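You operate a simulated robot arm through the tools that you are given. There is no shell and no other tool. Be economical: measure what you need, move in short steps, check, and stop when the job is done.

Carry out the task below with a simulated robot arm. There is one attempt and no reset: what you move stays moved.

TASK
Stop the pump, shut the black spout, brush all pulp off the sieve.
Fine: pump stopped first; green lever under the tray shut too, wooden hand brush back, hardly a drop spilt. Set down upright: wooden hand brush. What is to be rubbed or washed off counts as gone when no trace of it is left.

The check looks at the end state, three seconds after you hand in, the way a careful person would. Anything else that was tipped, shoved, dropped, spilled or broken makes it a failure.

THE ROBOT
A 7-joint arm with a two-finger parallel gripper, hanging from a carriage that runs on a rail from [-1023, -6] to [1257, 8] (x, y) and turns from -301 to 386 degrees about z. Base frame: it is fixed where the carriage stands at the start and does not move with it; the origin is on the floor, on the carriage's upright axis, x ahead of it, y to its left, z up. Lengths are in mm, angles in degrees, forces in N, time in s.
With the tool pointing down near the work surface it reaches from about 280 to 700 mm from the robot's upright axis, wherever it stands. Its first joint turns from -166.0 to 166.0 degrees. Places, roughly: black dial on the box [500, 200, 1100]; black spout lever [300, 700, 1000]; blue lever of the tray tap [900, 100, 900]; blue lever under the tray [200, 600, 500]; blue pump under the tray [200, 500, 100]; green lever under the tray [200, 400, 500]; pulp on the sieve [900, 500, 1000]; red button on the box [400, 200, 1100]; red spout lever [300, 900, 1000]; yellow lever on the tray [1400, 100, 800]. Payload 3.91 kg.
The tool frame sits at the grasp point between the pads (the TCP): z along the fingers, y along the line on which they close. The tips reach 30 mm beyond it. Largest opening 110 mm; finger width 20, thickness 10; the body of the gripper, 48 by 112 mm, starts 55 mm behind the TCP.
Orientation is told as [roll, pitch, yaw] about the base's x, y, z axes, in that order, counted from this pose: with the fingers straight down and closing along the base's y, the tool's x points along the base's -x, its y along +y and its z along -z.

THE INTERFACE
- The arm moves only by the tool jog_arm. Its arguments are lists of equal length, an entry for each row: "rot": the turn, a rotation vector about the tool's x, y, z in units of 180 degrees (1.0 is 180 degrees), a list of three; "xyz": the shift along the tool's x, y, z in units of 150 mm (1.0 is 150 mm), a list of three; "jaw": the gripper command, from -1 (shut) to 1 (fully open), values between in proportion. In form: {"rot": [[wx, wy, wz], ...], "xyz": [[x, y, z], ...], "jaw": [jaw, ...]}. A call has 1 to 20 rows; each row is the pose to reach, as a shift and turn from the pose commanded when the call began, along the tool's axes at that moment. A call with a number of a shift or a turn outside -1 to 1 is refused whole. Rows are played at 5 a second. More than 50 mm and 8.6 degrees between two rows, or a gripper value outside its range, and nothing of the call is played. A pose out of reach is approached as far as the arm can. The call stops where the force on the tool passes 90 N (or 10 N more than at its start, if that is more) or the arm is blocked; 0.2 s more then pass. Each finger travels about 108 mm/s and halts on what it meets, pressing with about 45 N; the grip force reading is that of the motor and also rises with nothing between the fingers. The clock runs only during rows and for 0.2 s after the last one: add rows that repeat a pose to give the fingers time. It gives the time, the measured TCP pose, the force on the tool (base axes), the opening and the grip force at its end, in the units of the frame above (readings bear some noise), with the torque about the TCP (base axes, N m) and any sound that the robot's microphone picked up.
- Cameras (640 x 400 px; columns grow to the right, rows downward): "scene" is now at [250, 50.9, 1555.9]; the picture's right is [0.72, -0.70, 0.00], its down [-0.58, -0.60, -0.55] and it looks along [0.38, 0.39, -0.84] (base axes); focal length 288 px, centre (320, 200). "wrist" rides on the gripper at [72, 17, -103] in the tool frame; the picture's right is [-0.23, 0.97, 0.00], its down [-0.76, -0.18, -0.62] and it looks along [-0.61, -0.14, 0.78] (tool axes); focal length 222 px, centre (320, 200). There is no depth. A picture from a camera that has moved, and an enlarged one, comes with that camera's place and axes in the base frame and with its lens.
- capture(camera): a new picture of that camera. The clock stands still meanwhile.
- raise_lower(by): slides the trunk up (or, below 0, down) by that many mm; the arm and the scene camera ride with it, the base frame stays. It gives what a move gives, with no picture.
- drive_base(legs): drives the robot by 1 to 6 legs, each [ahead, left, turn to the left] in mm, mm and degrees, along the robot's own axes; the way and the turn of a leg run together, so that a leg with both is an arc; at most 1500 mm and 180 degrees a leg. The arm and the cameras ride along, it lands a little off, and it stops where it bumps. It keeps to its track: a leg is cut to what the track allows. It gives what a move gives.
- aim_head(pan, tilt): turns the head with the scene camera to pan (to the left, within 155 degrees either way) and tilt (down, from -29 to 69), counted from straight ahead of the robot. It gives what a move gives.
- inspect(camera, box): a new picture of the part [left, top, right, bottom] of that camera's present view, enlarged. The clock stands still meanwhile.
- job_done(): hands the job in; it is judged then, once.

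Work in short steps. Places have to be worked out from the pictures, the camera data and where the tool is seen: move nearer, look again, correct. Check each grasp and each placing, and mend what went wrong. You have 120 turns and 98 pictures in all, those below and enlarged ones among them. Open the gripper and draw the arm clear of the work before you hand the job in, unless the task says otherwise; then end with one line.

The tools are called as name(argument=value, ...) on one line, values as JSON. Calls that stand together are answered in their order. jog_arm: Moves the arm, as the interface text tells. Its arguments: {"type":"object","properties":{"rot":{"type":"array","items":{"type":"array","items":{"type":"number"}}},"xyz":{"type":"array","items":{"type":"array","items":{"type":"number"}}},"jaw":{"type":"array","items":{"type":"number"}}},"required":["rot","xyz","jaw"]} The other tools are called the same way: raise_lower (by) slides the trunk up or down; drive_base (legs) drives the base; aim_head (pan, tilt) turns the head that bears the scene camera; capture (camera) takes a picture; inspect (camera, box) takes an enlarged picture of a part of a camera's view; job_done () hands the job in.

At the start:

```text
time_s: 0.0
tool_pos: [280.9, 336.0, 1311.6]
ee_rot: [0.0, 0.0, -0.1]
ft_force: [0.5, -0.3, -0.3]
moment: [0.04, 0.0, 0.02]
gripper_width: 110.2
grip_force: 0.0
trunk travel left (down, up): [-250.0, 330.0]
robot x, y, heading: [1.1, -1.0, -0.1]
head pan, tilt: [45.9, 56.9]
```

scene: 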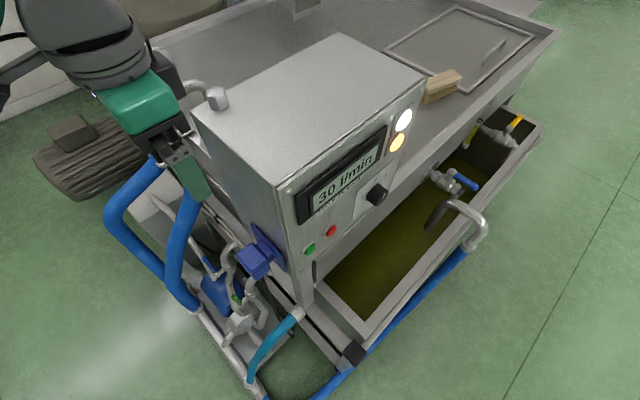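
wrist: 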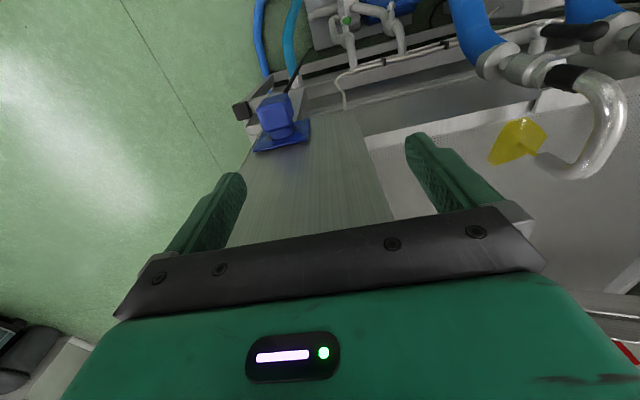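

The first views show the control box, tray and brush. I look around first with the head, starting with the box front enlarged.

inspect(camera="scene", box=[180, 80, 440, 320])

aim_head(pan=45, tilt=30)

capture(camera="scene")

aim_head(pan=85, tilt=50)

capture(camera="scene")

```text
1.67 times, centred on (310, 200) of scene
camera zoom: at [250.0, 50.9, 1555.9], right [0.72, -0.7, 0.0], down [-0.58, -0.6, -0.55], along [0.38, 0.39, -0.84], focal length 481 px, centre (337, 200)
```

zoom: 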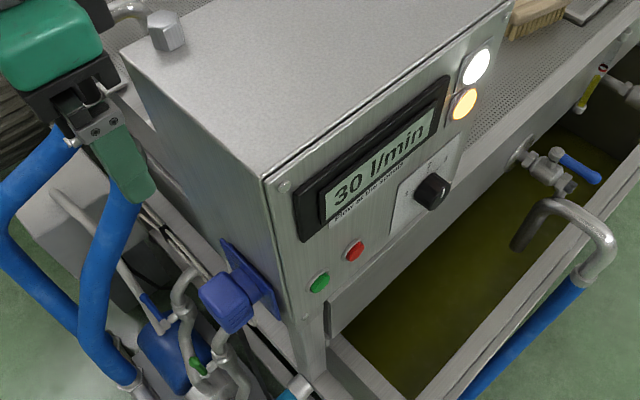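

```text
time_s: 0.9
tool_pos: [281.0, 335.7, 1310.7]
ee_rot: [0.1, 0.0, 0.1]
ft_force: [0.0, 0.0, -0.3]
moment: [0.01, 0.0, -0.02]
gripper_width: 110.0
grip_force: 0.1
trunk travel left (down, up): [-250.0, 330.0]
robot x, y, heading: [-1.7, 1.9, 0.1]
head pan, tilt: [45.0, 30.0]
```

```text
94 pictures are left
camera scene: at [265.1, 64.5, 1594.2], right [0.71, -0.71, 0.0], down [-0.35, -0.35, -0.87], along [0.61, 0.61, -0.5], focal length 288 px, centre (320, 200)
```

scene: 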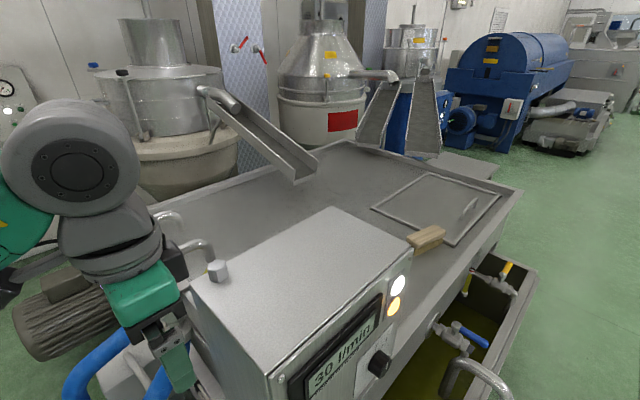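

```text
time_s: 2.0
tool_pos: [281.2, 336.2, 1310.3]
ee_rot: [0.0, 0.0, 0.0]
ft_force: [-0.9, -0.1, -0.6]
moment: [0.04, 0.02, -0.01]
gripper_width: 110.1
grip_force: 0.2
trunk travel left (down, up): [-250.0, 330.0]
robot x, y, heading: [-1.2, 1.1, 0.2]
head pan, tilt: [85.0, 50.0]
```

```text
93 pictures are left
camera scene: at [208.0, 77.2, 1564.8], right [1.0, -0.09, 0.0], down [-0.07, -0.76, -0.64], along [0.06, 0.64, -0.77], focal length 288 px, centre (320, 200)
```

scene: 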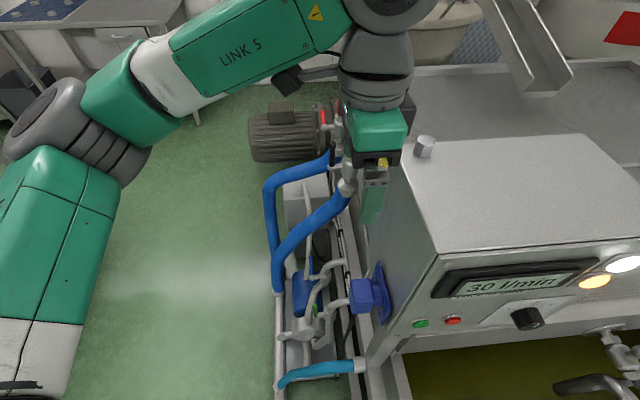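

The red button works out near (420, 198, 1118). Now look at the tray/sieve and the spout levers from a better place in the head's view.

aim_head(pan=35, tilt=40)

inspect(camera="scene", box=[240, 80, 560, 280])

inspect(camera="wrist", box=[220, 0, 640, 262])

```text
time_s: 3.2
tool_pos: [280.4, 335.5, 1310.4]
ee_rot: [0.0, 0.0, 0.0]
ft_force: [0.7, 0.5, 0.2]
moment: [-0.03, -0.02, 0.0]
gripper_width: 110.2
grip_force: 0.1
trunk travel left (down, up): [-250.0, 330.0]
robot x, y, heading: [0.1, -0.4, 0.2]
head pan, tilt: [35.0, 40.0]
```

```text
2.00 times, centred on (400, 180) of scene
camera zoom: at [270.8, 49.3, 1578.9], right [0.57, -0.82, 0.0], down [-0.53, -0.37, -0.77], along [0.63, 0.44, -0.64], focal length 577 px, centre (160, 240)
```

zoom: 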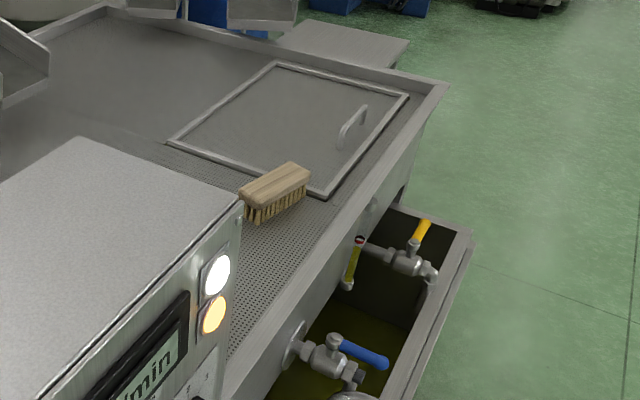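

```text
1.52 times, centred on (430, 131) of wrist
camera zoom: at [208.4, 352.9, 1414.7], right [0.23, 0.97, 0.0], down [0.76, -0.18, 0.62], along [0.61, -0.14, -0.78], focal length 338 px, centre (152, 305)
```

zoom: 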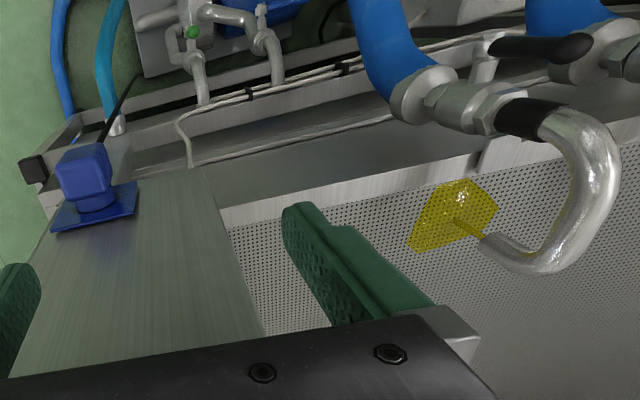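

The liquid is running from the black-ring spout; the pump first. I bring the closed fingers back in front of the box, clear of its top.

jog_arm(rot=[[0, 0, 0], [0, 0, 0], [0, 0, 0], [0, 0, 0], [0, 0, 0]], xyz=[[-0.185, -0.2, 0], [-0.37, -0.4, 0], [-0.556, -0.6, 0], [-0.74, -0.8, 0], [-0.927, -1, 0]], jaw=[-1, -1, -1, -1, -1])

jog_arm(rot=[[-0.043, 0, 0], [-0.086, 0, 0], [-0.129, 0, 0], [-0.171, 0, 0], [-0.214, 0, 0], [-0.257, 0, 0], [-0.3, 0, 0]], xyz=[[0, -0.12, 0], [0, -0.24, 0], [0, -0.36, 0], [0, -0.48, 0], [0, -0.6, 0], [0, -0.72, 0], [0, -0.84, 0]], jaw=[-1, -1, -1, -1, -1, -1, -1])

aim_head(pan=45, tilt=55)

capture(camera="scene")

capture(camera="wrist")

```text
time_s: 3.9
tool_pos: [325.5, 274.3, 1309.0]
ee_rot: [0.4, 1.8, 0.9]
ft_force: [-56.9, -14.0, 7.5]
moment: [-0.03, -0.17, -0.6]
gripper_width: 0.0
grip_force: 37.6
trunk travel left (down, up): [-250.0, 330.0]
robot x, y, heading: [-0.7, -0.9, 0.5]
head pan, tilt: [35.0, 40.0]
stopped in row 3: the force on the tool passed its limit at 124 N (the readings are from after the stop); the commanded pose is now the measured one
```

```text
time_s: 5.5
tool_pos: [338.5, 165.4, 1263.8]
ee_rot: [49.8, 2.5, 1.6]
ft_force: [-0.8, 0.3, -0.2]
moment: [-0.04, -0.02, -0.03]
gripper_width: 0.2
grip_force: 37.9
out of reach, approached as far as the arm can: row 7
trunk travel left (down, up): [-250.0, 330.0]
robot x, y, heading: [0.2, 2.8, 0.0]
head pan, tilt: [35.0, 40.0]
```

```text
time_s: 6.2
tool_pos: [337.6, 164.1, 1263.0]
ee_rot: [50.0, 3.0, 1.3]
ft_force: [1.3, 0.5, -0.6]
moment: [-0.03, -0.01, 0.02]
gripper_width: 0.0
grip_force: 37.6
trunk travel left (down, up): [-250.0, 330.0]
robot x, y, heading: [-0.4, -1.6, 0.3]
head pan, tilt: [45.0, 55.0]
```

```text
90 pictures are left
camera scene: at [250.9, 52.6, 1558.3], right [0.71, -0.7, 0.0], down [-0.58, -0.58, -0.57], along [0.4, 0.41, -0.82], focal length 288 px, centre (320, 200)
```

scene: 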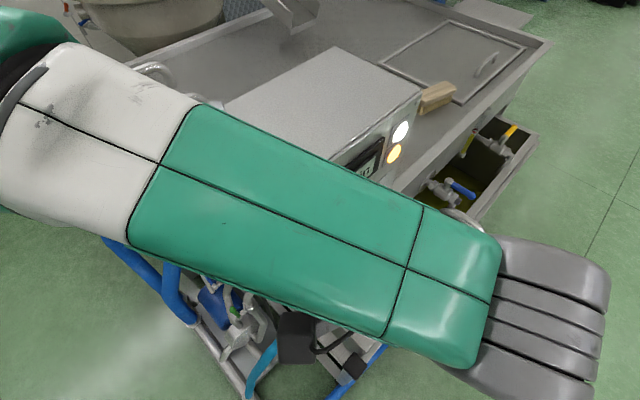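

```text
89 pictures are left
camera wrist: at [271.4, 94.0, 1346.8], right [0.25, 0.63, 0.73], down [0.79, -0.57, 0.23], along [0.56, 0.52, -0.64], focal length 222 px, centre (320, 200)
```

wrist: 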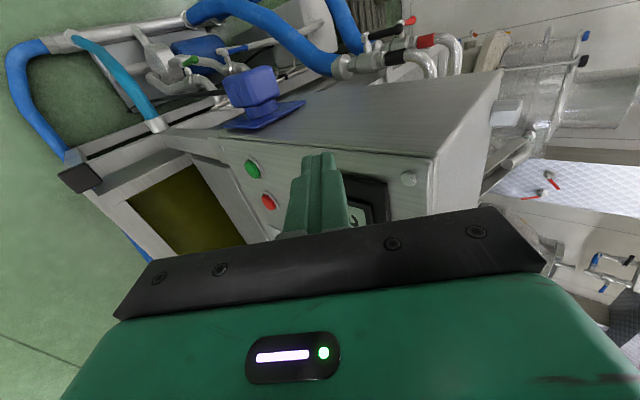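

The fingers brushed the hex knob on the box lid (it still stands); the wrist picture confirms the red button at about (416, 198, 1118). The arm is cramped, so I drive 150 mm back along the rail.

drive_base(legs=[[-150, 0, 0]])

capture(camera="scene")

```text
time_s: 7.6
tool_pos: [188.6, 159.1, 1261.7]
ee_rot: [49.8, 3.0, 0.9]
ft_force: [0.7, 0.5, 0.1]
moment: [-0.01, 0.03, 0.03]
gripper_width: 0.0
grip_force: 36.9
trunk travel left (down, up): [-250.0, 330.0]
robot x, y, heading: [-147.2, -5.2, 0.4]
head pan, tilt: [45.0, 55.0]
```

```text
88 pictures are left
camera scene: at [100.9, 51.7, 1558.3], right [0.71, -0.7, 0.0], down [-0.58, -0.58, -0.57], along [0.4, 0.41, -0.82], focal length 288 px, centre (320, 200)
```

scene: 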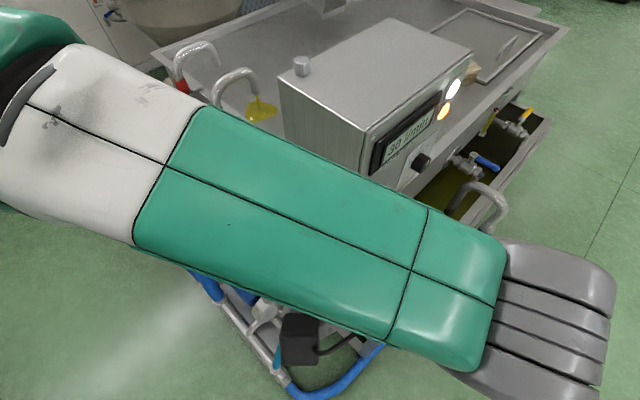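

Now shift the tool forward in x, away from the box face and lower, to line up with the button.

jog_arm(rot=[[0, 0, 0], [0, 0, 0], [0, 0, 0], [0, 0, 0], [0, 0, 0]], xyz=[[-0.2, -0.11, -0.01], [-0.4, -0.22, -0.02], [-0.6, -0.34, -0.03], [-0.8, -0.45, -0.04], [-1, -0.56, -0.05]], jaw=[-1, -1, -1, -1, -1])

capture(camera="wrist")

```text
time_s: 8.8
tool_pos: [337.4, 102.3, 1194.3]
ee_rot: [49.8, 2.9, 0.9]
ft_force: [-0.4, -0.5, -0.1]
moment: [0.03, -0.01, -0.02]
gripper_width: 0.0
grip_force: 37.6
trunk travel left (down, up): [-250.0, 330.0]
robot x, y, heading: [-152.5, -1.7, 0.2]
head pan, tilt: [45.0, 55.0]
```

```text
87 pictures are left
camera wrist: at [270.3, 33.8, 1278.9], right [0.26, 0.63, 0.73], down [0.78, -0.58, 0.23], along [0.57, 0.52, -0.64], focal length 222 px, centre (320, 200)
```

wrist: 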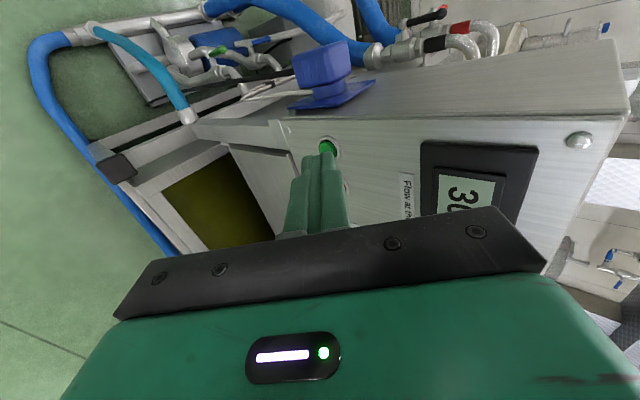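

Red button is ~50 mm to the +x side of the green one. I move to a hover about 28 mm in front of it.

jog_arm(rot=[[0, 0, 0], [0, 0, 0], [0, 0, 0], [0, 0, 0]], xyz=[[-0.263, 0, 0], [-0.527, -0.04, 0.1], [-0.527, -0.12, 0.3], [-0.527, -0.171, 0.473]], jaw=[-1, -1, -1, -1])

capture(camera="wrist")

```text
time_s: 9.8
tool_pos: [411.3, 140.8, 1124.8]
ee_rot: [49.8, 3.1, 0.8]
ft_force: [-0.2, -0.8, 0.7]
moment: [-0.03, -0.05, 0.02]
gripper_width: 0.0
grip_force: 37.7
trunk travel left (down, up): [-250.0, 330.0]
robot x, y, heading: [-149.2, -1.1, 0.4]
head pan, tilt: [45.0, 55.0]
```

```text
86 pictures are left
camera wrist: at [344.3, 71.9, 1209.4], right [0.25, 0.63, 0.73], down [0.78, -0.58, 0.23], along [0.57, 0.52, -0.64], focal length 222 px, centre (320, 200)
```

wrist: 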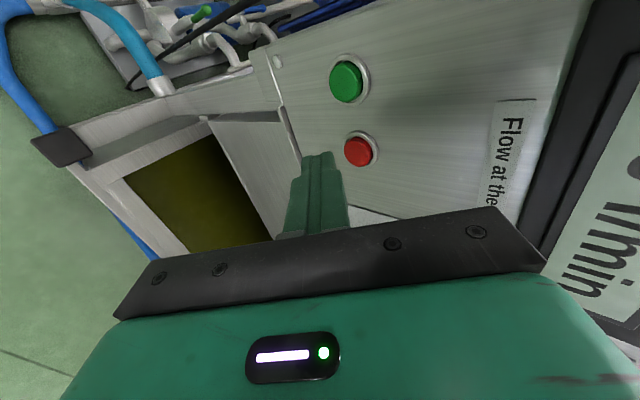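

Refined button: (418, 197, 1115). I press straight along +y in small steps.

jog_arm(rot=[[0, 0, 0], [0, 0, 0], [0, 0, 0], [0, 0, 0], [0, 0, 0], [0, 0, 0]], xyz=[[-0.043, 0.03, 0.03], [-0.043, 0.12, 0.125], [-0.043, 0.135, 0.145], [-0.043, 0.152, 0.165], [-0.043, 0.169, 0.185], [-0.043, 0.186, 0.205]], jaw=[-1, -1, -1, -1, -1, -1])

capture(camera="wrist")

```text
time_s: 11.2
tool_pos: [417.5, 176.3, 1125.8]
ee_rot: [49.5, 3.0, 0.7]
ft_force: [-3.0, -26.4, 5.5]
moment: [-0.21, 0.04, 0.01]
gripper_width: 0.0
grip_force: 38.3
trunk travel left (down, up): [-250.0, 330.0]
robot x, y, heading: [-150.4, -1.8, 0.5]
head pan, tilt: [45.0, 55.0]
heard: click
```

```text
85 pictures are left
camera wrist: at [350.5, 108.9, 1210.6], right [0.26, 0.64, 0.73], down [0.78, -0.58, 0.23], along [0.57, 0.51, -0.65], focal length 222 px, centre (320, 200)
```

wrist: 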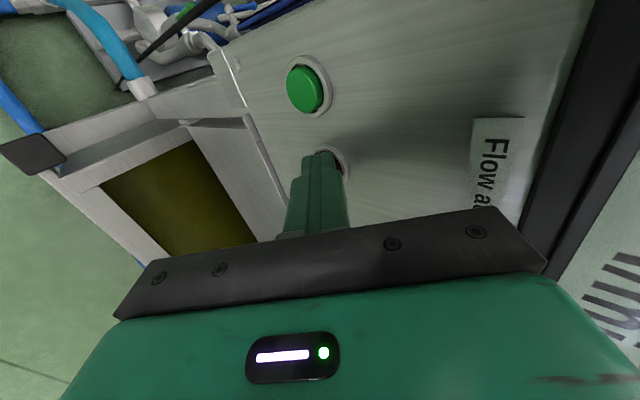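

A click was heard. I withdraw from the button and check the display/spout.

jog_arm(rot=[[0, 0, 0], [0, 0, 0], [0, 0, 0], [0, 0, 0]], xyz=[[0, -0.15, -0.2], [0, -0.3, -0.4], [0.2, -0.3, -0.6], [0.5, -0.15, -0.65]], jaw=[-1, -1, -1, -1])

capture(camera="wrist")

capture(camera="scene")

```text
refused: row 4 steps farther than a row can; nothing moved
```

```text
84 pictures are left
camera wrist: at [350.5, 108.9, 1210.6], right [0.26, 0.64, 0.73], down [0.78, -0.58, 0.23], along [0.57, 0.51, -0.65], focal length 222 px, centre (320, 200)
```

wrist: 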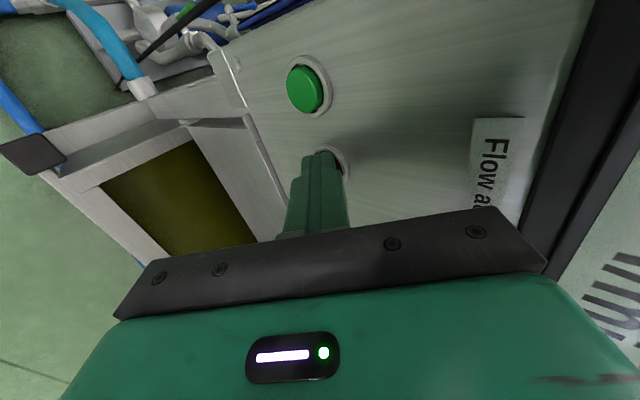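

```text
83 pictures are left
camera scene: at [100.8, 49.2, 1558.1], right [0.71, -0.7, 0.0], down [-0.58, -0.58, -0.57], along [0.4, 0.4, -0.82], focal length 288 px, centre (320, 200)
```

scene: 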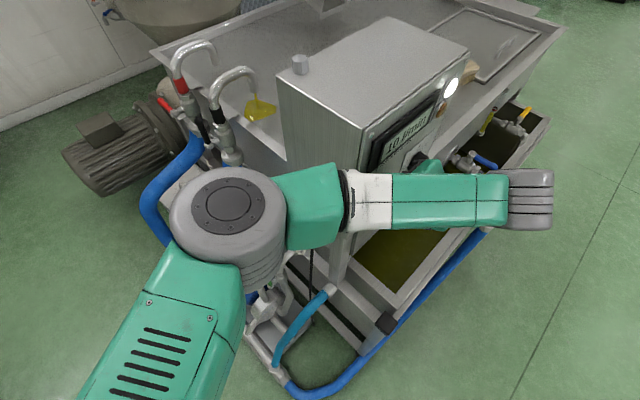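

The flow reading is dropping (10, lamp off) – the pump is stopping. Withdraw with smaller steps and view the spout levers.

jog_arm(rot=[[0, 0, 0], [0, 0, 0], [0, 0, 0], [0, 0, 0], [0, 0, 0]], xyz=[[0, -0.15, -0.2], [0, -0.3, -0.4], [0.15, -0.2, -0.55], [0.35, -0.1, -0.7], [0.5, 0.05, -0.85]], jaw=[-1, -1, -1, -1, -1])

inspect(camera="scene", box=[120, 20, 480, 245])

```text
time_s: 12.4
tool_pos: [347.0, 88.8, 1216.8]
ee_rot: [49.8, 2.9, 0.9]
ft_force: [1.0, -0.4, 0.2]
moment: [-0.01, -0.01, 0.0]
gripper_width: 0.0
grip_force: 37.8
trunk travel left (down, up): [-250.0, 330.0]
robot x, y, heading: [-155.6, -1.7, 0.5]
head pan, tilt: [45.0, 55.0]
```

```text
1.78 times, centred on (300, 132) of scene
camera zoom: at [100.8, 51.7, 1558.1], right [0.71, -0.7, 0.0], down [-0.58, -0.58, -0.57], along [0.4, 0.41, -0.82], focal length 513 px, centre (356, 320)
```

zoom: 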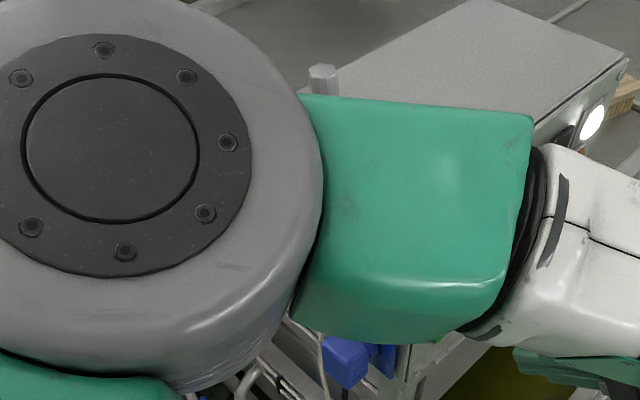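

The elbow hides the view. I turn the tool back to pointing down and move it to the left of the box.

jog_arm(rot=[[0.04, 0, 0], [0.08, 0, 0], [0.12, 0, 0], [0.16, 0, 0], [0.2, 0, 0], [0.24, 0, 0], [0.277, 0, 0]], xyz=[[0.14, 0.1, -0.01], [0.28, 0.2, -0.02], [0.42, 0.31, -0.03], [0.57, 0.41, -0.04], [0.71, 0.52, -0.05], [0.86, 0.62, -0.06], [1, 0.72, -0.07]], jaw=[-1, -1, -1, -1, -1, -1, -1])

drive_base(legs=[[0, 0, 60]])

aim_head(pan=0, tilt=45)

capture(camera="scene")

capture(camera="wrist")

```text
time_s: 14.0
tool_pos: [202.4, 149.1, 1315.5]
ee_rot: [-0.2, 3.0, 1.0]
ft_force: [-0.2, -0.3, 0.8]
moment: [0.0, -0.01, 0.01]
gripper_width: 0.1
grip_force: 37.4
trunk travel left (down, up): [-250.0, 330.0]
robot x, y, heading: [-148.3, -4.2, 0.3]
head pan, tilt: [45.0, 55.0]
```

```text
time_s: 17.1
tool_pos: [-103.9, 380.5, 1315.4]
ee_rot: [-0.2, 3.0, 61.1]
ft_force: [-0.5, -0.7, -0.1]
moment: [-0.02, -0.04, 0.0]
gripper_width: 0.0
grip_force: 38.2
trunk travel left (down, up): [-250.0, 330.0]
robot x, y, heading: [-152.2, -2.9, 60.3]
head pan, tilt: [45.0, 55.0]
```

```text
time_s: 18.2
tool_pos: [-104.8, 380.3, 1315.8]
ee_rot: [-0.1, 2.9, 61.0]
ft_force: [0.1, -0.7, -0.7]
moment: [0.01, 0.04, -0.01]
gripper_width: 0.0
grip_force: 37.6
trunk travel left (down, up): [-250.0, 330.0]
robot x, y, heading: [-151.8, 1.4, 60.3]
head pan, tilt: [0.0, 45.0]
```

```text
81 pictures are left
camera scene: at [-10.5, 244.0, 1571.7], right [0.87, -0.49, 0.0], down [-0.35, -0.61, -0.71], along [0.35, 0.61, -0.71], focal length 288 px, centre (320, 200)
```

scene: 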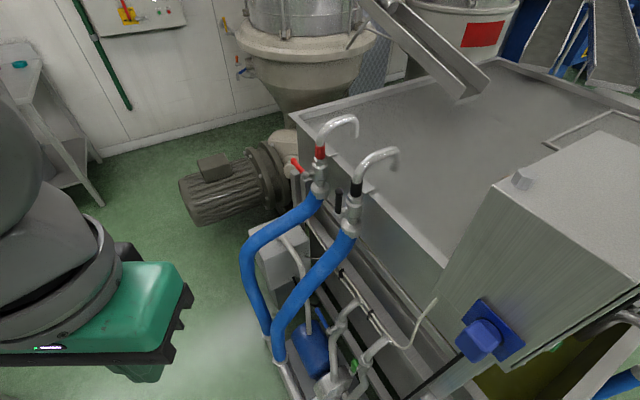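

```text
80 pictures are left
camera wrist: at [-150.7, 330.8, 1423.5], right [-0.74, 0.67, -0.01], down [0.54, 0.61, 0.58], along [0.4, 0.43, -0.81], focal length 222 px, centre (320, 200)
```

wrist: 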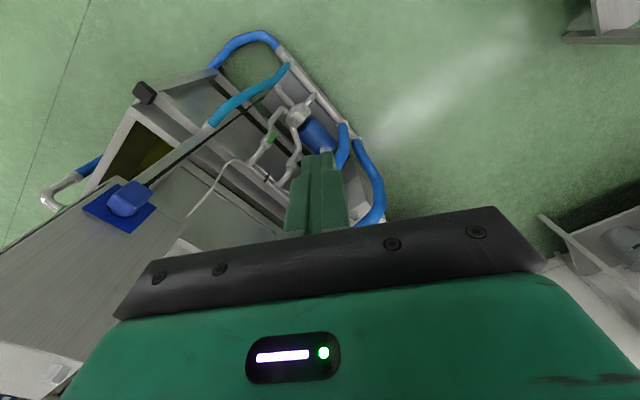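

The flow has stopped. Zoom on the spout levers and the lower valves.

inspect(camera="scene", box=[280, 100, 440, 200])

inspect(camera="scene", box=[250, 250, 490, 400])

```text
4.00 times, centred on (360, 150) of scene
camera zoom: at [-10.5, 244.0, 1571.7], right [0.87, -0.49, 0.0], down [-0.35, -0.61, -0.71], along [0.35, 0.61, -0.71], focal length 1154 px, centre (160, 400)
```

zoom: 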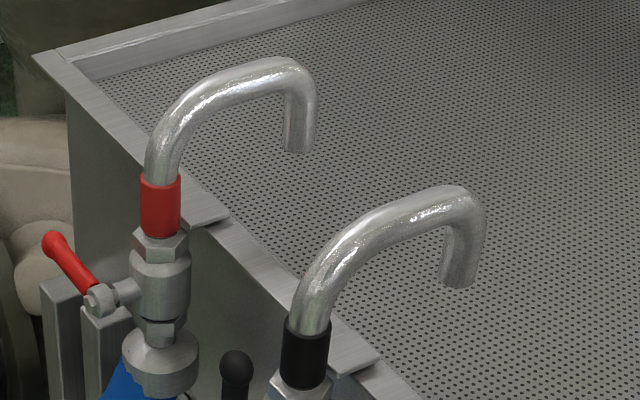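

```text
2.67 times, centred on (370, 325) of scene
camera zoom: at [-10.5, 244.0, 1571.7], right [0.87, -0.49, 0.0], down [-0.35, -0.61, -0.71], along [0.35, 0.61, -0.71], focal length 769 px, centre (187, -133)
```

zoom: 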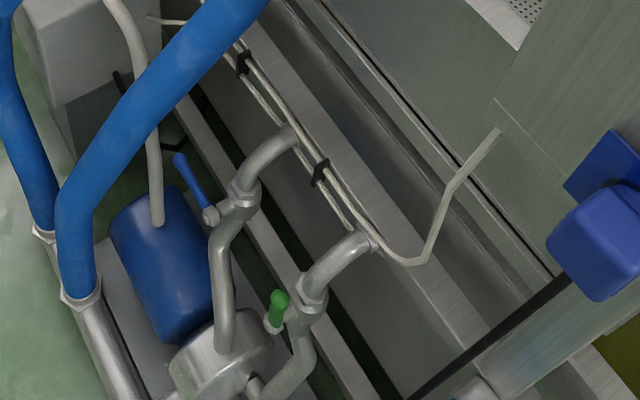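

Black lever stands upright (along the pipe: open); red lies horizontal toward +y (shut). I place the black knob at about (293, 679, 1077) with pivot near z 995; it must swing down toward +y. I turn to face +y and drive to x≈200.

raise_lower(by=80)

drive_base(legs=[[0, 0, 30], [0, -350, 0]])

aim_head(pan=-10, tilt=45)

capture(camera="scene")

capture(camera="wrist")

```text
time_s: 19.4
tool_pos: [-103.8, 380.0, 1395.5]
ee_rot: [-0.1, 3.1, 60.9]
ft_force: [0.1, 0.6, -0.2]
moment: [0.0, -0.04, 0.0]
gripper_width: 0.1
grip_force: 37.7
trunk travel left (down, up): [-330.0, 250.0]
robot x, y, heading: [-152.8, 1.0, 60.1]
head pan, tilt: [0.0, 45.0]
```

```text
time_s: 23.1
tool_pos: [47.3, 355.8, 1395.4]
ee_rot: [-0.2, 3.0, 91.1]
ft_force: [-0.1, 0.2, -0.9]
moment: [-0.02, 0.01, 0.01]
gripper_width: 0.0
grip_force: 37.4
trunk travel left (down, up): [-330.0, 250.0]
robot x, y, heading: [196.0, 3.0, 90.1]
head pan, tilt: [0.0, 45.0]
```

```text
time_s: 23.8
tool_pos: [47.4, 355.1, 1396.1]
ee_rot: [-0.2, 3.0, 91.0]
ft_force: [0.1, -0.8, 1.2]
moment: [0.03, -0.01, 0.01]
gripper_width: 0.0
grip_force: 38.0
trunk travel left (down, up): [-330.0, 250.0]
robot x, y, heading: [198.7, 1.5, 90.5]
head pan, tilt: [-10.0, 45.0]
```

```text
77 pictures are left
camera scene: at [210.8, 281.9, 1651.7], right [0.99, -0.17, 0.0], down [-0.12, -0.7, -0.71], along [0.12, 0.7, -0.71], focal length 288 px, centre (320, 200)
```

scene: 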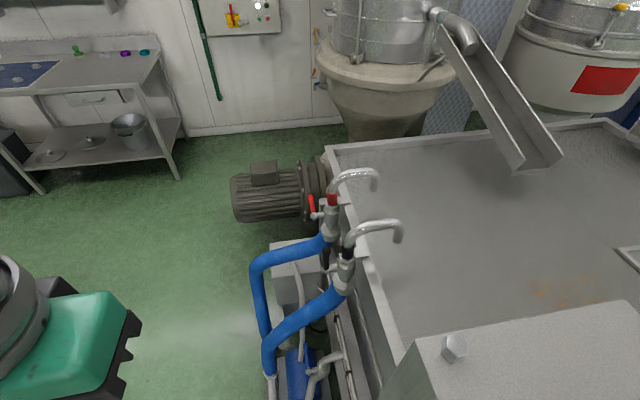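

```text
76 pictures are left
camera wrist: at [31.7, 288.7, 1503.5], right [-0.98, 0.21, -0.01], down [0.16, 0.8, 0.58], along [0.13, 0.57, -0.81], focal length 222 px, centre (320, 200)
```

wrist: 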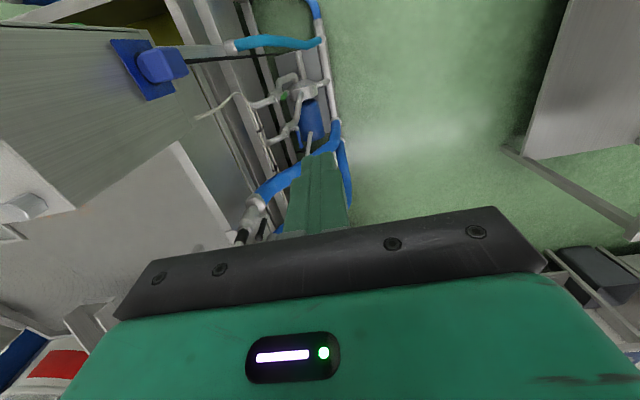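

Orange pulp streaks are visible on the sieve. Zoom in on the levers and pulp.

inspect(camera="scene", box=[280, 160, 440, 260])

inspect(camera="scene", box=[420, 220, 640, 358])

```text
4.00 times, centred on (360, 210) of scene
camera zoom: at [210.8, 281.9, 1651.7], right [0.99, -0.17, 0.0], down [-0.12, -0.7, -0.71], along [0.12, 0.7, -0.71], focal length 1154 px, centre (160, 160)
```

zoom: 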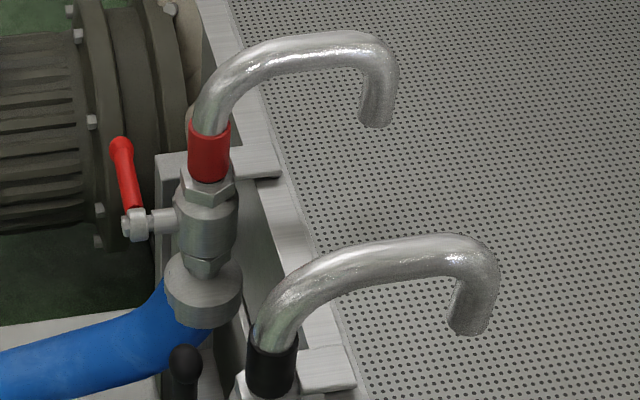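

```text
2.90 times, centred on (530, 289) of scene
camera zoom: at [210.8, 281.9, 1651.7], right [0.99, -0.17, 0.0], down [-0.12, -0.7, -0.71], along [0.12, 0.7, -0.71], focal length 836 px, centre (-289, -58)
```

zoom: 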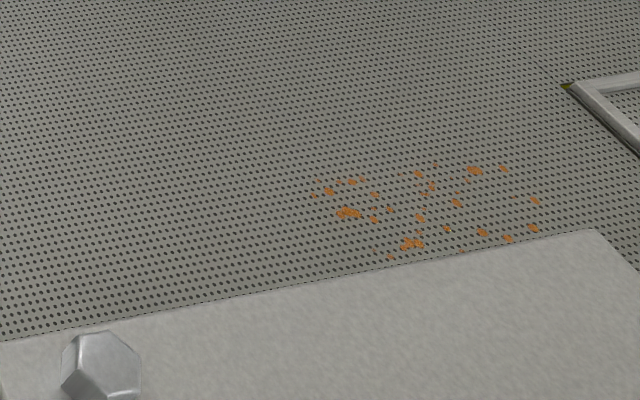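

Knob confirmed at (293, 679, 1078), pipe at x≈348. I yaw the tool by -91° so the narrow side of the gripper faces the pipe, moving toward it.

jog_arm(rot=[[0, 0, 0.046], [0, 0, 0.092], [0, 0, 0.138], [0, 0, 0.184], [0, 0, 0.23], [0, 0, 0.276], [0, 0, 0.322], [0, 0, 0.368], [0, 0, 0.414], [0, 0, 0.46], [0, 0, 0.505]], xyz=[[-0.06, -0.09, 0], [-0.12, -0.18, 0], [-0.18, -0.27, 0], [-0.24, -0.36, 0], [-0.3, -0.45, 0], [-0.36, -0.54, 0], [-0.42, -0.63, 0], [-0.48, -0.72, 0], [-0.54, -0.81, 0], [-0.6, -0.9, 0], [-0.66, -1, 0]], jaw=[-1, -1, -1, -1, -1, -1, -1, -1, -1, -1, -1])

```text
time_s: 26.2
tool_pos: [196.5, 457.5, 1390.8]
ee_rot: [-3.0, -0.1, -0.1]
ft_force: [0.3, -0.2, 0.1]
moment: [-0.02, -0.01, 0.01]
gripper_width: 0.0
grip_force: 37.7
trunk travel left (down, up): [-330.0, 250.0]
robot x, y, heading: [196.3, 1.7, 90.6]
head pan, tilt: [-10.0, 45.0]
```

Now tilt 45° toward +y while approaching above and before the lever.

jog_arm(rot=[[-0.045, 0, 0], [-0.09, 0, 0], [-0.135, 0, 0], [-0.18, 0, 0], [-0.225, 0, 0], [-0.267, 0, 0]], xyz=[[-0.1, 0.12, 0.11], [-0.2, 0.24, 0.22], [-0.3, 0.36, 0.33], [-0.4, 0.48, 0.44], [-0.5, 0.6, 0.55], [-0.607, 0.73, 0.667]], jaw=[-1, -1, -1, -1, -1, -1])

capture(camera="wrist")

capture(camera="scene")

```text
time_s: 27.6
tool_pos: [286.8, 561.2, 1285.3]
ee_rot: [45.2, -0.2, 0.0]
ft_force: [-1.1, 0.3, 0.2]
moment: [-0.03, -0.04, 0.01]
gripper_width: 0.0
grip_force: 37.6
trunk travel left (down, up): [-330.0, 250.0]
robot x, y, heading: [194.5, 0.2, 90.5]
head pan, tilt: [-10.0, 45.0]
```

```text
73 pictures are left
camera wrist: at [214.4, 499.3, 1371.0], right [0.22, 0.69, 0.69], down [0.76, -0.57, 0.32], along [0.61, 0.46, -0.65], focal length 222 px, centre (320, 200)
```

wrist: 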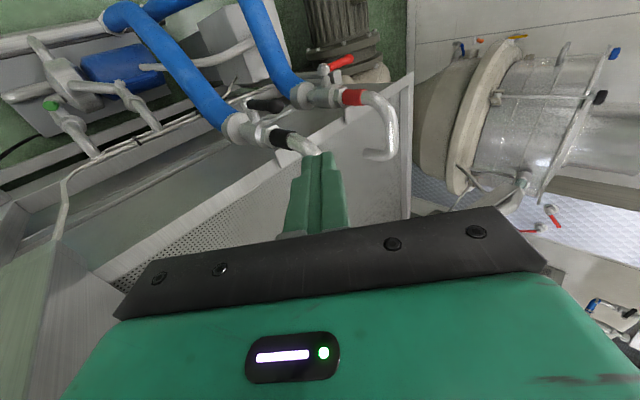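

```text
72 pictures are left
camera scene: at [210.8, 281.9, 1651.8], right [0.99, -0.17, 0.0], down [-0.12, -0.7, -0.71], along [0.12, 0.7, -0.71], focal length 288 px, centre (320, 200)
```

scene: 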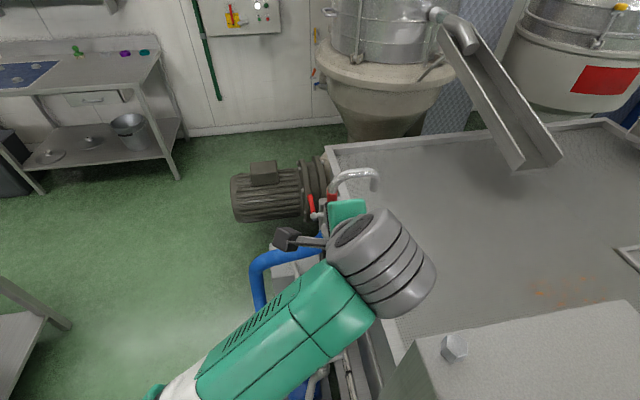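

Approach: descend behind the lever in two moves.

jog_arm(rot=[[0, 0, 0], [0, 0, 0], [0, 0, 0], [0, 0, 0]], xyz=[[0, -0.12, 0.21], [0, -0.24, 0.42], [0, -0.36, 0.63], [0, -0.47, 0.85]], jaw=[-1, -1, -1, -1])

capture(camera="wrist")

```text
time_s: 28.6
tool_pos: [288.0, 601.6, 1144.4]
ee_rot: [45.1, -0.1, 0.1]
ft_force: [-0.9, 0.1, -0.4]
moment: [0.02, 0.0, -0.02]
gripper_width: 0.0
grip_force: 37.0
trunk travel left (down, up): [-330.0, 250.0]
robot x, y, heading: [194.2, 2.5, 90.3]
head pan, tilt: [-10.0, 45.0]
```

```text
71 pictures are left
camera wrist: at [214.5, 540.8, 1230.7], right [0.23, 0.69, 0.69], down [0.76, -0.57, 0.32], along [0.61, 0.45, -0.65], focal length 222 px, centre (320, 200)
```

wrist: 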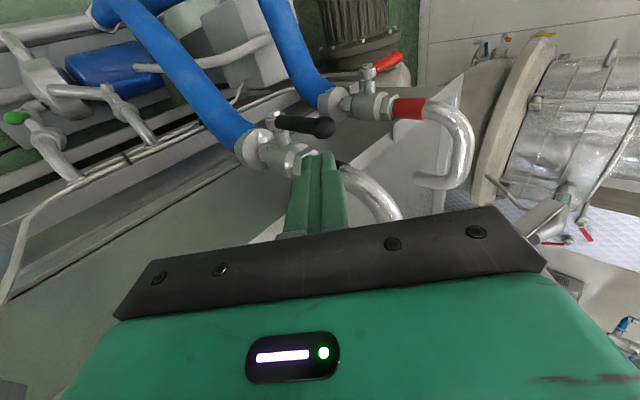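

The knob is where expected; pivot is near z 978. I push the lever along its arc for the first half.

jog_arm(rot=[[0, 0, 0], [0, 0, 0], [0, 0, 0], [0, 0, 0], [0, 0, 0], [0, 0, 0]], xyz=[[0, -0.1, 0.22], [0, -0.17, 0.437], [0, -0.137, 0.527], [0, -0.042, 0.631], [0, 0.024, 0.753], [0, 0.123, 0.89]], jaw=[-1, -1, -1, -1, -1, -1])

capture(camera="wrist")

```text
time_s: 30.0
tool_pos: [286.7, 709.8, 1063.5]
ee_rot: [45.0, -0.2, 0.0]
ft_force: [-1.0, -0.6, -0.2]
moment: [0.02, -0.02, -0.03]
gripper_width: 0.1
grip_force: 37.8
trunk travel left (down, up): [-330.0, 250.0]
robot x, y, heading: [195.8, 4.7, 90.4]
head pan, tilt: [-10.0, 45.0]
```

```text
70 pictures are left
camera wrist: at [214.7, 649.3, 1149.9], right [0.23, 0.69, 0.69], down [0.76, -0.57, 0.31], along [0.61, 0.46, -0.65], focal length 222 px, centre (320, 200)
```

wrist: 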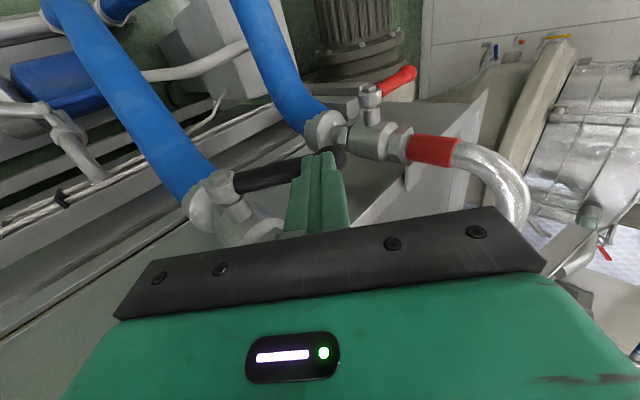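

The lever is following. Second half of the arc.

jog_arm(rot=[[0, 0, 0], [0, 0, 0], [0, 0, 0], [0, 0, 0]], xyz=[[0, 0.027, 0.164], [0, -0.016, 0.3], [0, -0.086, 0.418], [0, -0.138, 0.46]], jaw=[-1, -1, -1, -1])

capture(camera="wrist")

```text
time_s: 30.8
tool_pos: [287.4, 743.2, 1022.4]
ee_rot: [45.7, -0.4, 0.0]
ft_force: [-6.7, -51.6, 36.2]
moment: [-0.88, -0.02, -0.17]
gripper_width: 0.0
grip_force: 37.8
trunk travel left (down, up): [-330.0, 250.0]
robot x, y, heading: [198.1, -0.3, 90.4]
head pan, tilt: [-10.0, 45.0]
stopped in row 4: the force on the tool passed its limit at 120 N (the readings are from after the stop); the commanded pose is now the measured one
```

```text
69 pictures are left
camera wrist: at [214.5, 681.2, 1107.5], right [0.22, 0.68, 0.7], down [0.76, -0.57, 0.31], along [0.61, 0.46, -0.64], focal length 222 px, centre (320, 200)
```

wrist: 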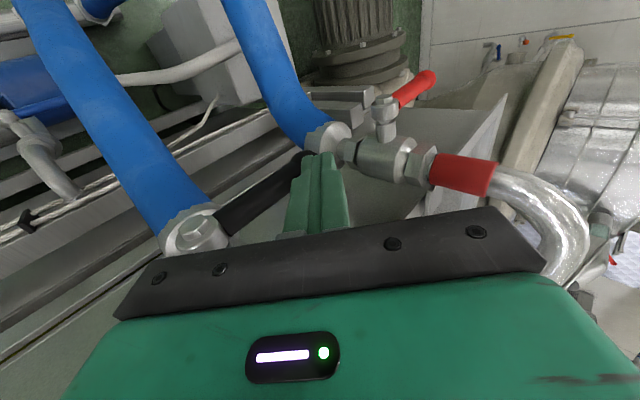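

Strong stop: either the lever's end stop or contact. Back off upward and look.

jog_arm(rot=[[0, 0, 0], [0, 0, 0], [0, 0, 0], [0, 0, 0], [0, 0, 0], [0, 0, 0]], xyz=[[0, 0.05, -0.15], [0, 0.1, -0.35], [0, 0.2, -0.6], [0, 0.25, -0.85], [0.2, 0.3, -1], [0.5, 0.35, -1]], jaw=[-1, -1, -1, -1, -1, -1])

capture(camera="wrist")

inspect(camera="scene", box=[240, 140, 480, 290])

```text
time_s: 32.2
tool_pos: [213.4, 676.2, 1164.6]
ee_rot: [46.0, -0.4, -0.1]
ft_force: [0.6, -0.6, -0.4]
moment: [-0.01, 0.05, -0.01]
gripper_width: 0.0
grip_force: 38.0
trunk travel left (down, up): [-330.0, 250.0]
robot x, y, heading: [197.3, -0.6, 90.4]
head pan, tilt: [-10.0, 45.0]
```

```text
68 pictures are left
camera wrist: at [139.9, 614.6, 1248.8], right [0.22, 0.68, 0.7], down [0.76, -0.57, 0.31], along [0.61, 0.46, -0.64], focal length 222 px, centre (320, 200)
```

wrist: 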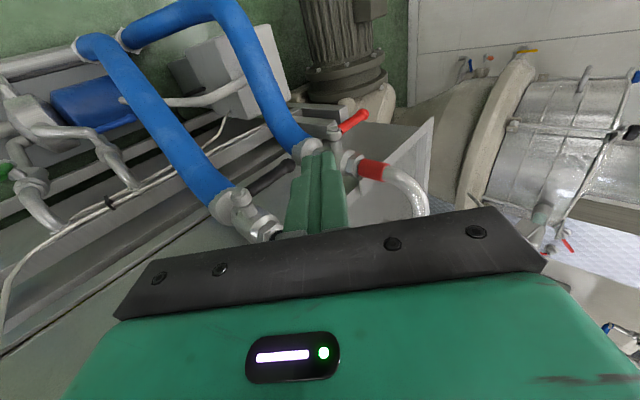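

```text
2.67 times, centred on (360, 215) of scene
camera zoom: at [210.7, 281.8, 1651.7], right [0.99, -0.17, 0.0], down [-0.12, -0.7, -0.71], along [0.12, 0.7, -0.71], focal length 769 px, centre (213, 160)
```

zoom: 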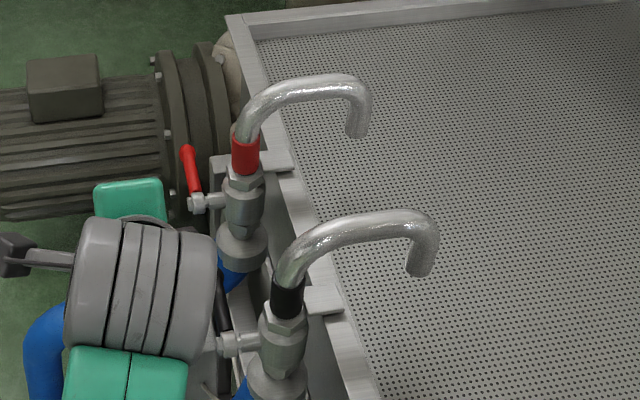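

The lever now looks parallel to the red one. I move the arm farther aside to see it unobstructed.

jog_arm(rot=[[0.045, 0, 0], [0.09, 0, 0], [0.135, 0, 0], [0.18, 0, 0], [0.225, 0, 0], [0.255, 0, 0]], xyz=[[0.16, 0, -0.1], [0.33, 0, -0.2], [0.5, -0.05, -0.35], [0.66, -0.1, -0.5], [0.83, -0.15, -0.65], [1, -0.2, -0.8]], jaw=[-1, -1, -1, -1, -1, -1])

inspect(camera="scene", box=[240, 140, 480, 290])

inspect(camera="wrist", box=[150, 60, 470, 260])

```text
time_s: 33.6
tool_pos: [61.7, 570.5, 1226.7]
ee_rot: [-0.1, -0.4, 0.0]
ft_force: [0.6, -0.3, -0.6]
moment: [0.0, 0.03, 0.0]
gripper_width: 0.0
grip_force: 37.6
trunk travel left (down, up): [-330.0, 250.0]
robot x, y, heading: [193.8, 3.8, 90.3]
head pan, tilt: [-10.0, 45.0]
```

```text
2.67 times, centred on (360, 215) of scene
camera zoom: at [210.7, 281.8, 1651.6], right [0.99, -0.17, 0.0], down [-0.12, -0.7, -0.71], along [0.12, 0.7, -0.71], focal length 769 px, centre (213, 160)
```

zoom: 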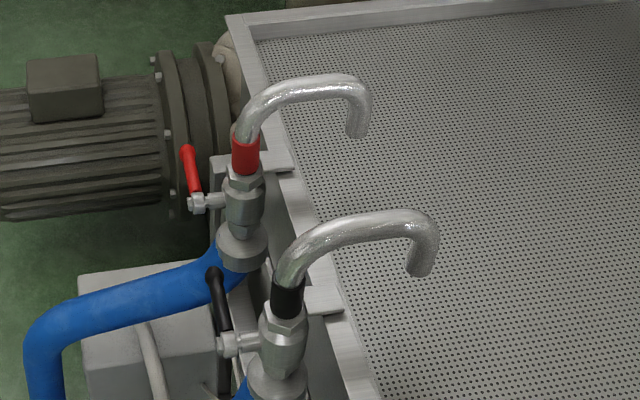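

```text
2.00 times, centred on (310, 160) of wrist
camera zoom: at [-11.6, 587.1, 1330.0], right [0.23, 0.97, 0.0], down [0.76, -0.18, 0.63], along [0.61, -0.14, -0.78], focal length 444 px, centre (340, 280)
```

zoom: 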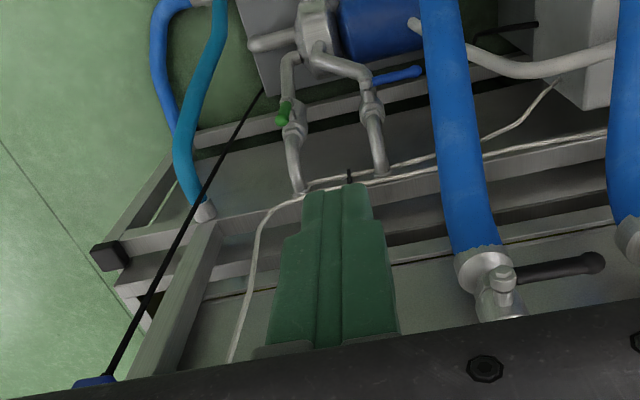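

Black lever is horizontal now, parallel to red: shut. The green lever under the tray is upright (open) while blue is horizontal toward +y (shut), at about (222, 439, 530). Look closer from above.

aim_head(pan=0, tilt=69)

inspect(camera="scene", box=[220, 180, 460, 330])

capture(camera="scene")

```text
time_s: 34.5
tool_pos: [62.3, 570.3, 1226.2]
ee_rot: [0.0, -0.4, 0.0]
ft_force: [0.0, -1.0, -0.4]
moment: [-0.03, 0.05, 0.04]
gripper_width: 0.1
grip_force: 38.3
trunk travel left (down, up): [-330.0, 250.0]
robot x, y, heading: [195.1, -0.2, 90.3]
head pan, tilt: [0.0, 68.8]
```

```text
2.67 times, centred on (340, 255) of scene
camera zoom: at [196.6, 257.7, 1622.9], right [1.0, 0.0, 0.0], down [0.0, -0.93, -0.36], along [0.0, 0.36, -0.93], focal length 769 px, centre (267, 53)
```

zoom: 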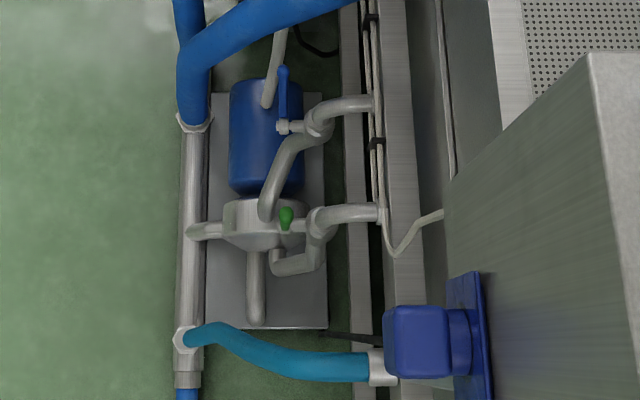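

```text
63 pictures are left
camera scene: at [196.6, 257.7, 1622.9], right [1.0, 0.0, 0.0], down [0.0, -0.93, -0.36], along [0.0, 0.36, -0.93], focal length 288 px, centre (320, 200)
```

scene: 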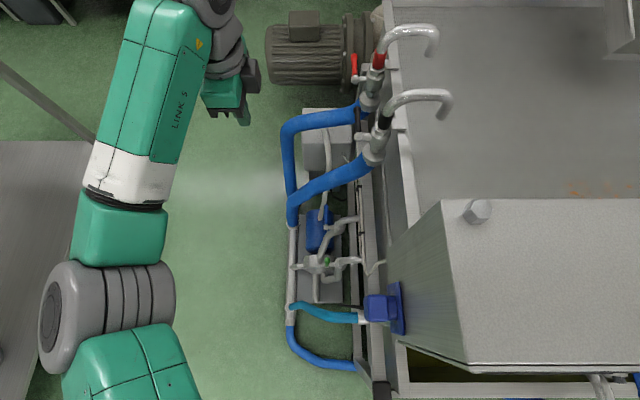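

Knob top at about (223, 434, 545), pivot ~z 460. I move the base left to x≈60 for clearance and lower the trunk with the arm over free floor.

drive_base(legs=[[0, 136, 0]])

raise_lower(by=-300)

capture(camera="wrist")

capture(camera="scene")

```text
time_s: 35.8
tool_pos: [-71.6, 568.7, 1226.3]
ee_rot: [0.0, -0.4, -0.2]
ft_force: [-0.5, -0.6, 0.1]
moment: [-0.03, -0.02, -0.03]
gripper_width: 0.2
grip_force: 38.0
trunk travel left (down, up): [-330.0, 250.0]
robot x, y, heading: [63.6, 1.9, 90.0]
head pan, tilt: [0.0, 68.8]
```

```text
time_s: 38.8
tool_pos: [-72.0, 569.7, 925.4]
ee_rot: [0.1, -0.4, -0.1]
ft_force: [0.3, 0.2, 0.5]
moment: [0.02, -0.02, -0.04]
gripper_width: 0.0
grip_force: 37.6
trunk travel left (down, up): [-30.0, 550.0]
robot x, y, heading: [62.0, 0.2, 90.3]
head pan, tilt: [0.0, 68.8]
```

```text
62 pictures are left
camera wrist: at [-144.8, 587.0, 1030.4], right [0.23, 0.97, 0.0], down [0.76, -0.18, 0.63], along [0.61, -0.14, -0.78], focal length 222 px, centre (320, 200)
```

wrist: 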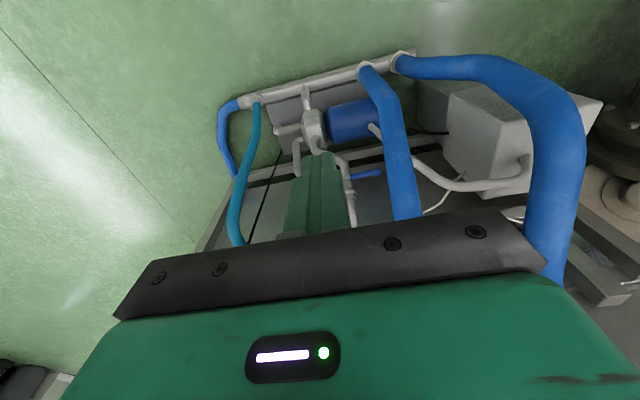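

```text
61 pictures are left
camera scene: at [62.3, 256.8, 1322.9], right [1.0, 0.0, 0.0], down [0.0, -0.93, -0.36], along [0.0, 0.36, -0.93], focal length 288 px, centre (320, 200)
```

scene: 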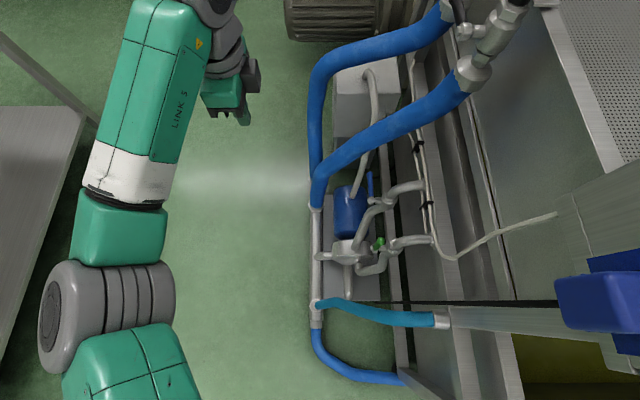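

Enlarge the green valve from this viewpoint to refine its place.

inspect(camera="scene", box=[300, 160, 460, 310])

```text
2.67 times, centred on (380, 235) of scene
camera zoom: at [62.3, 256.8, 1322.9], right [1.0, 0.0, 0.0], down [0.0, -0.93, -0.36], along [0.0, 0.36, -0.93], focal length 769 px, centre (160, 107)
```

zoom: 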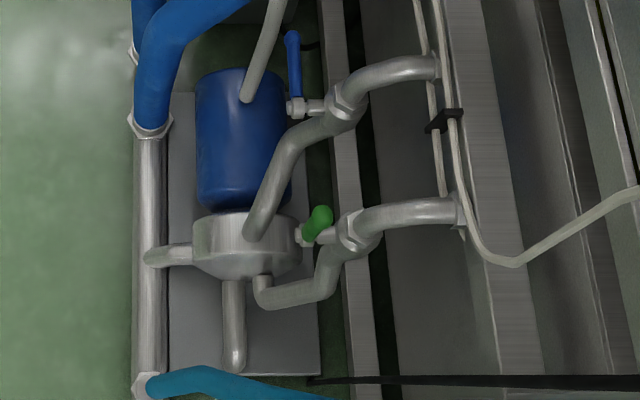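

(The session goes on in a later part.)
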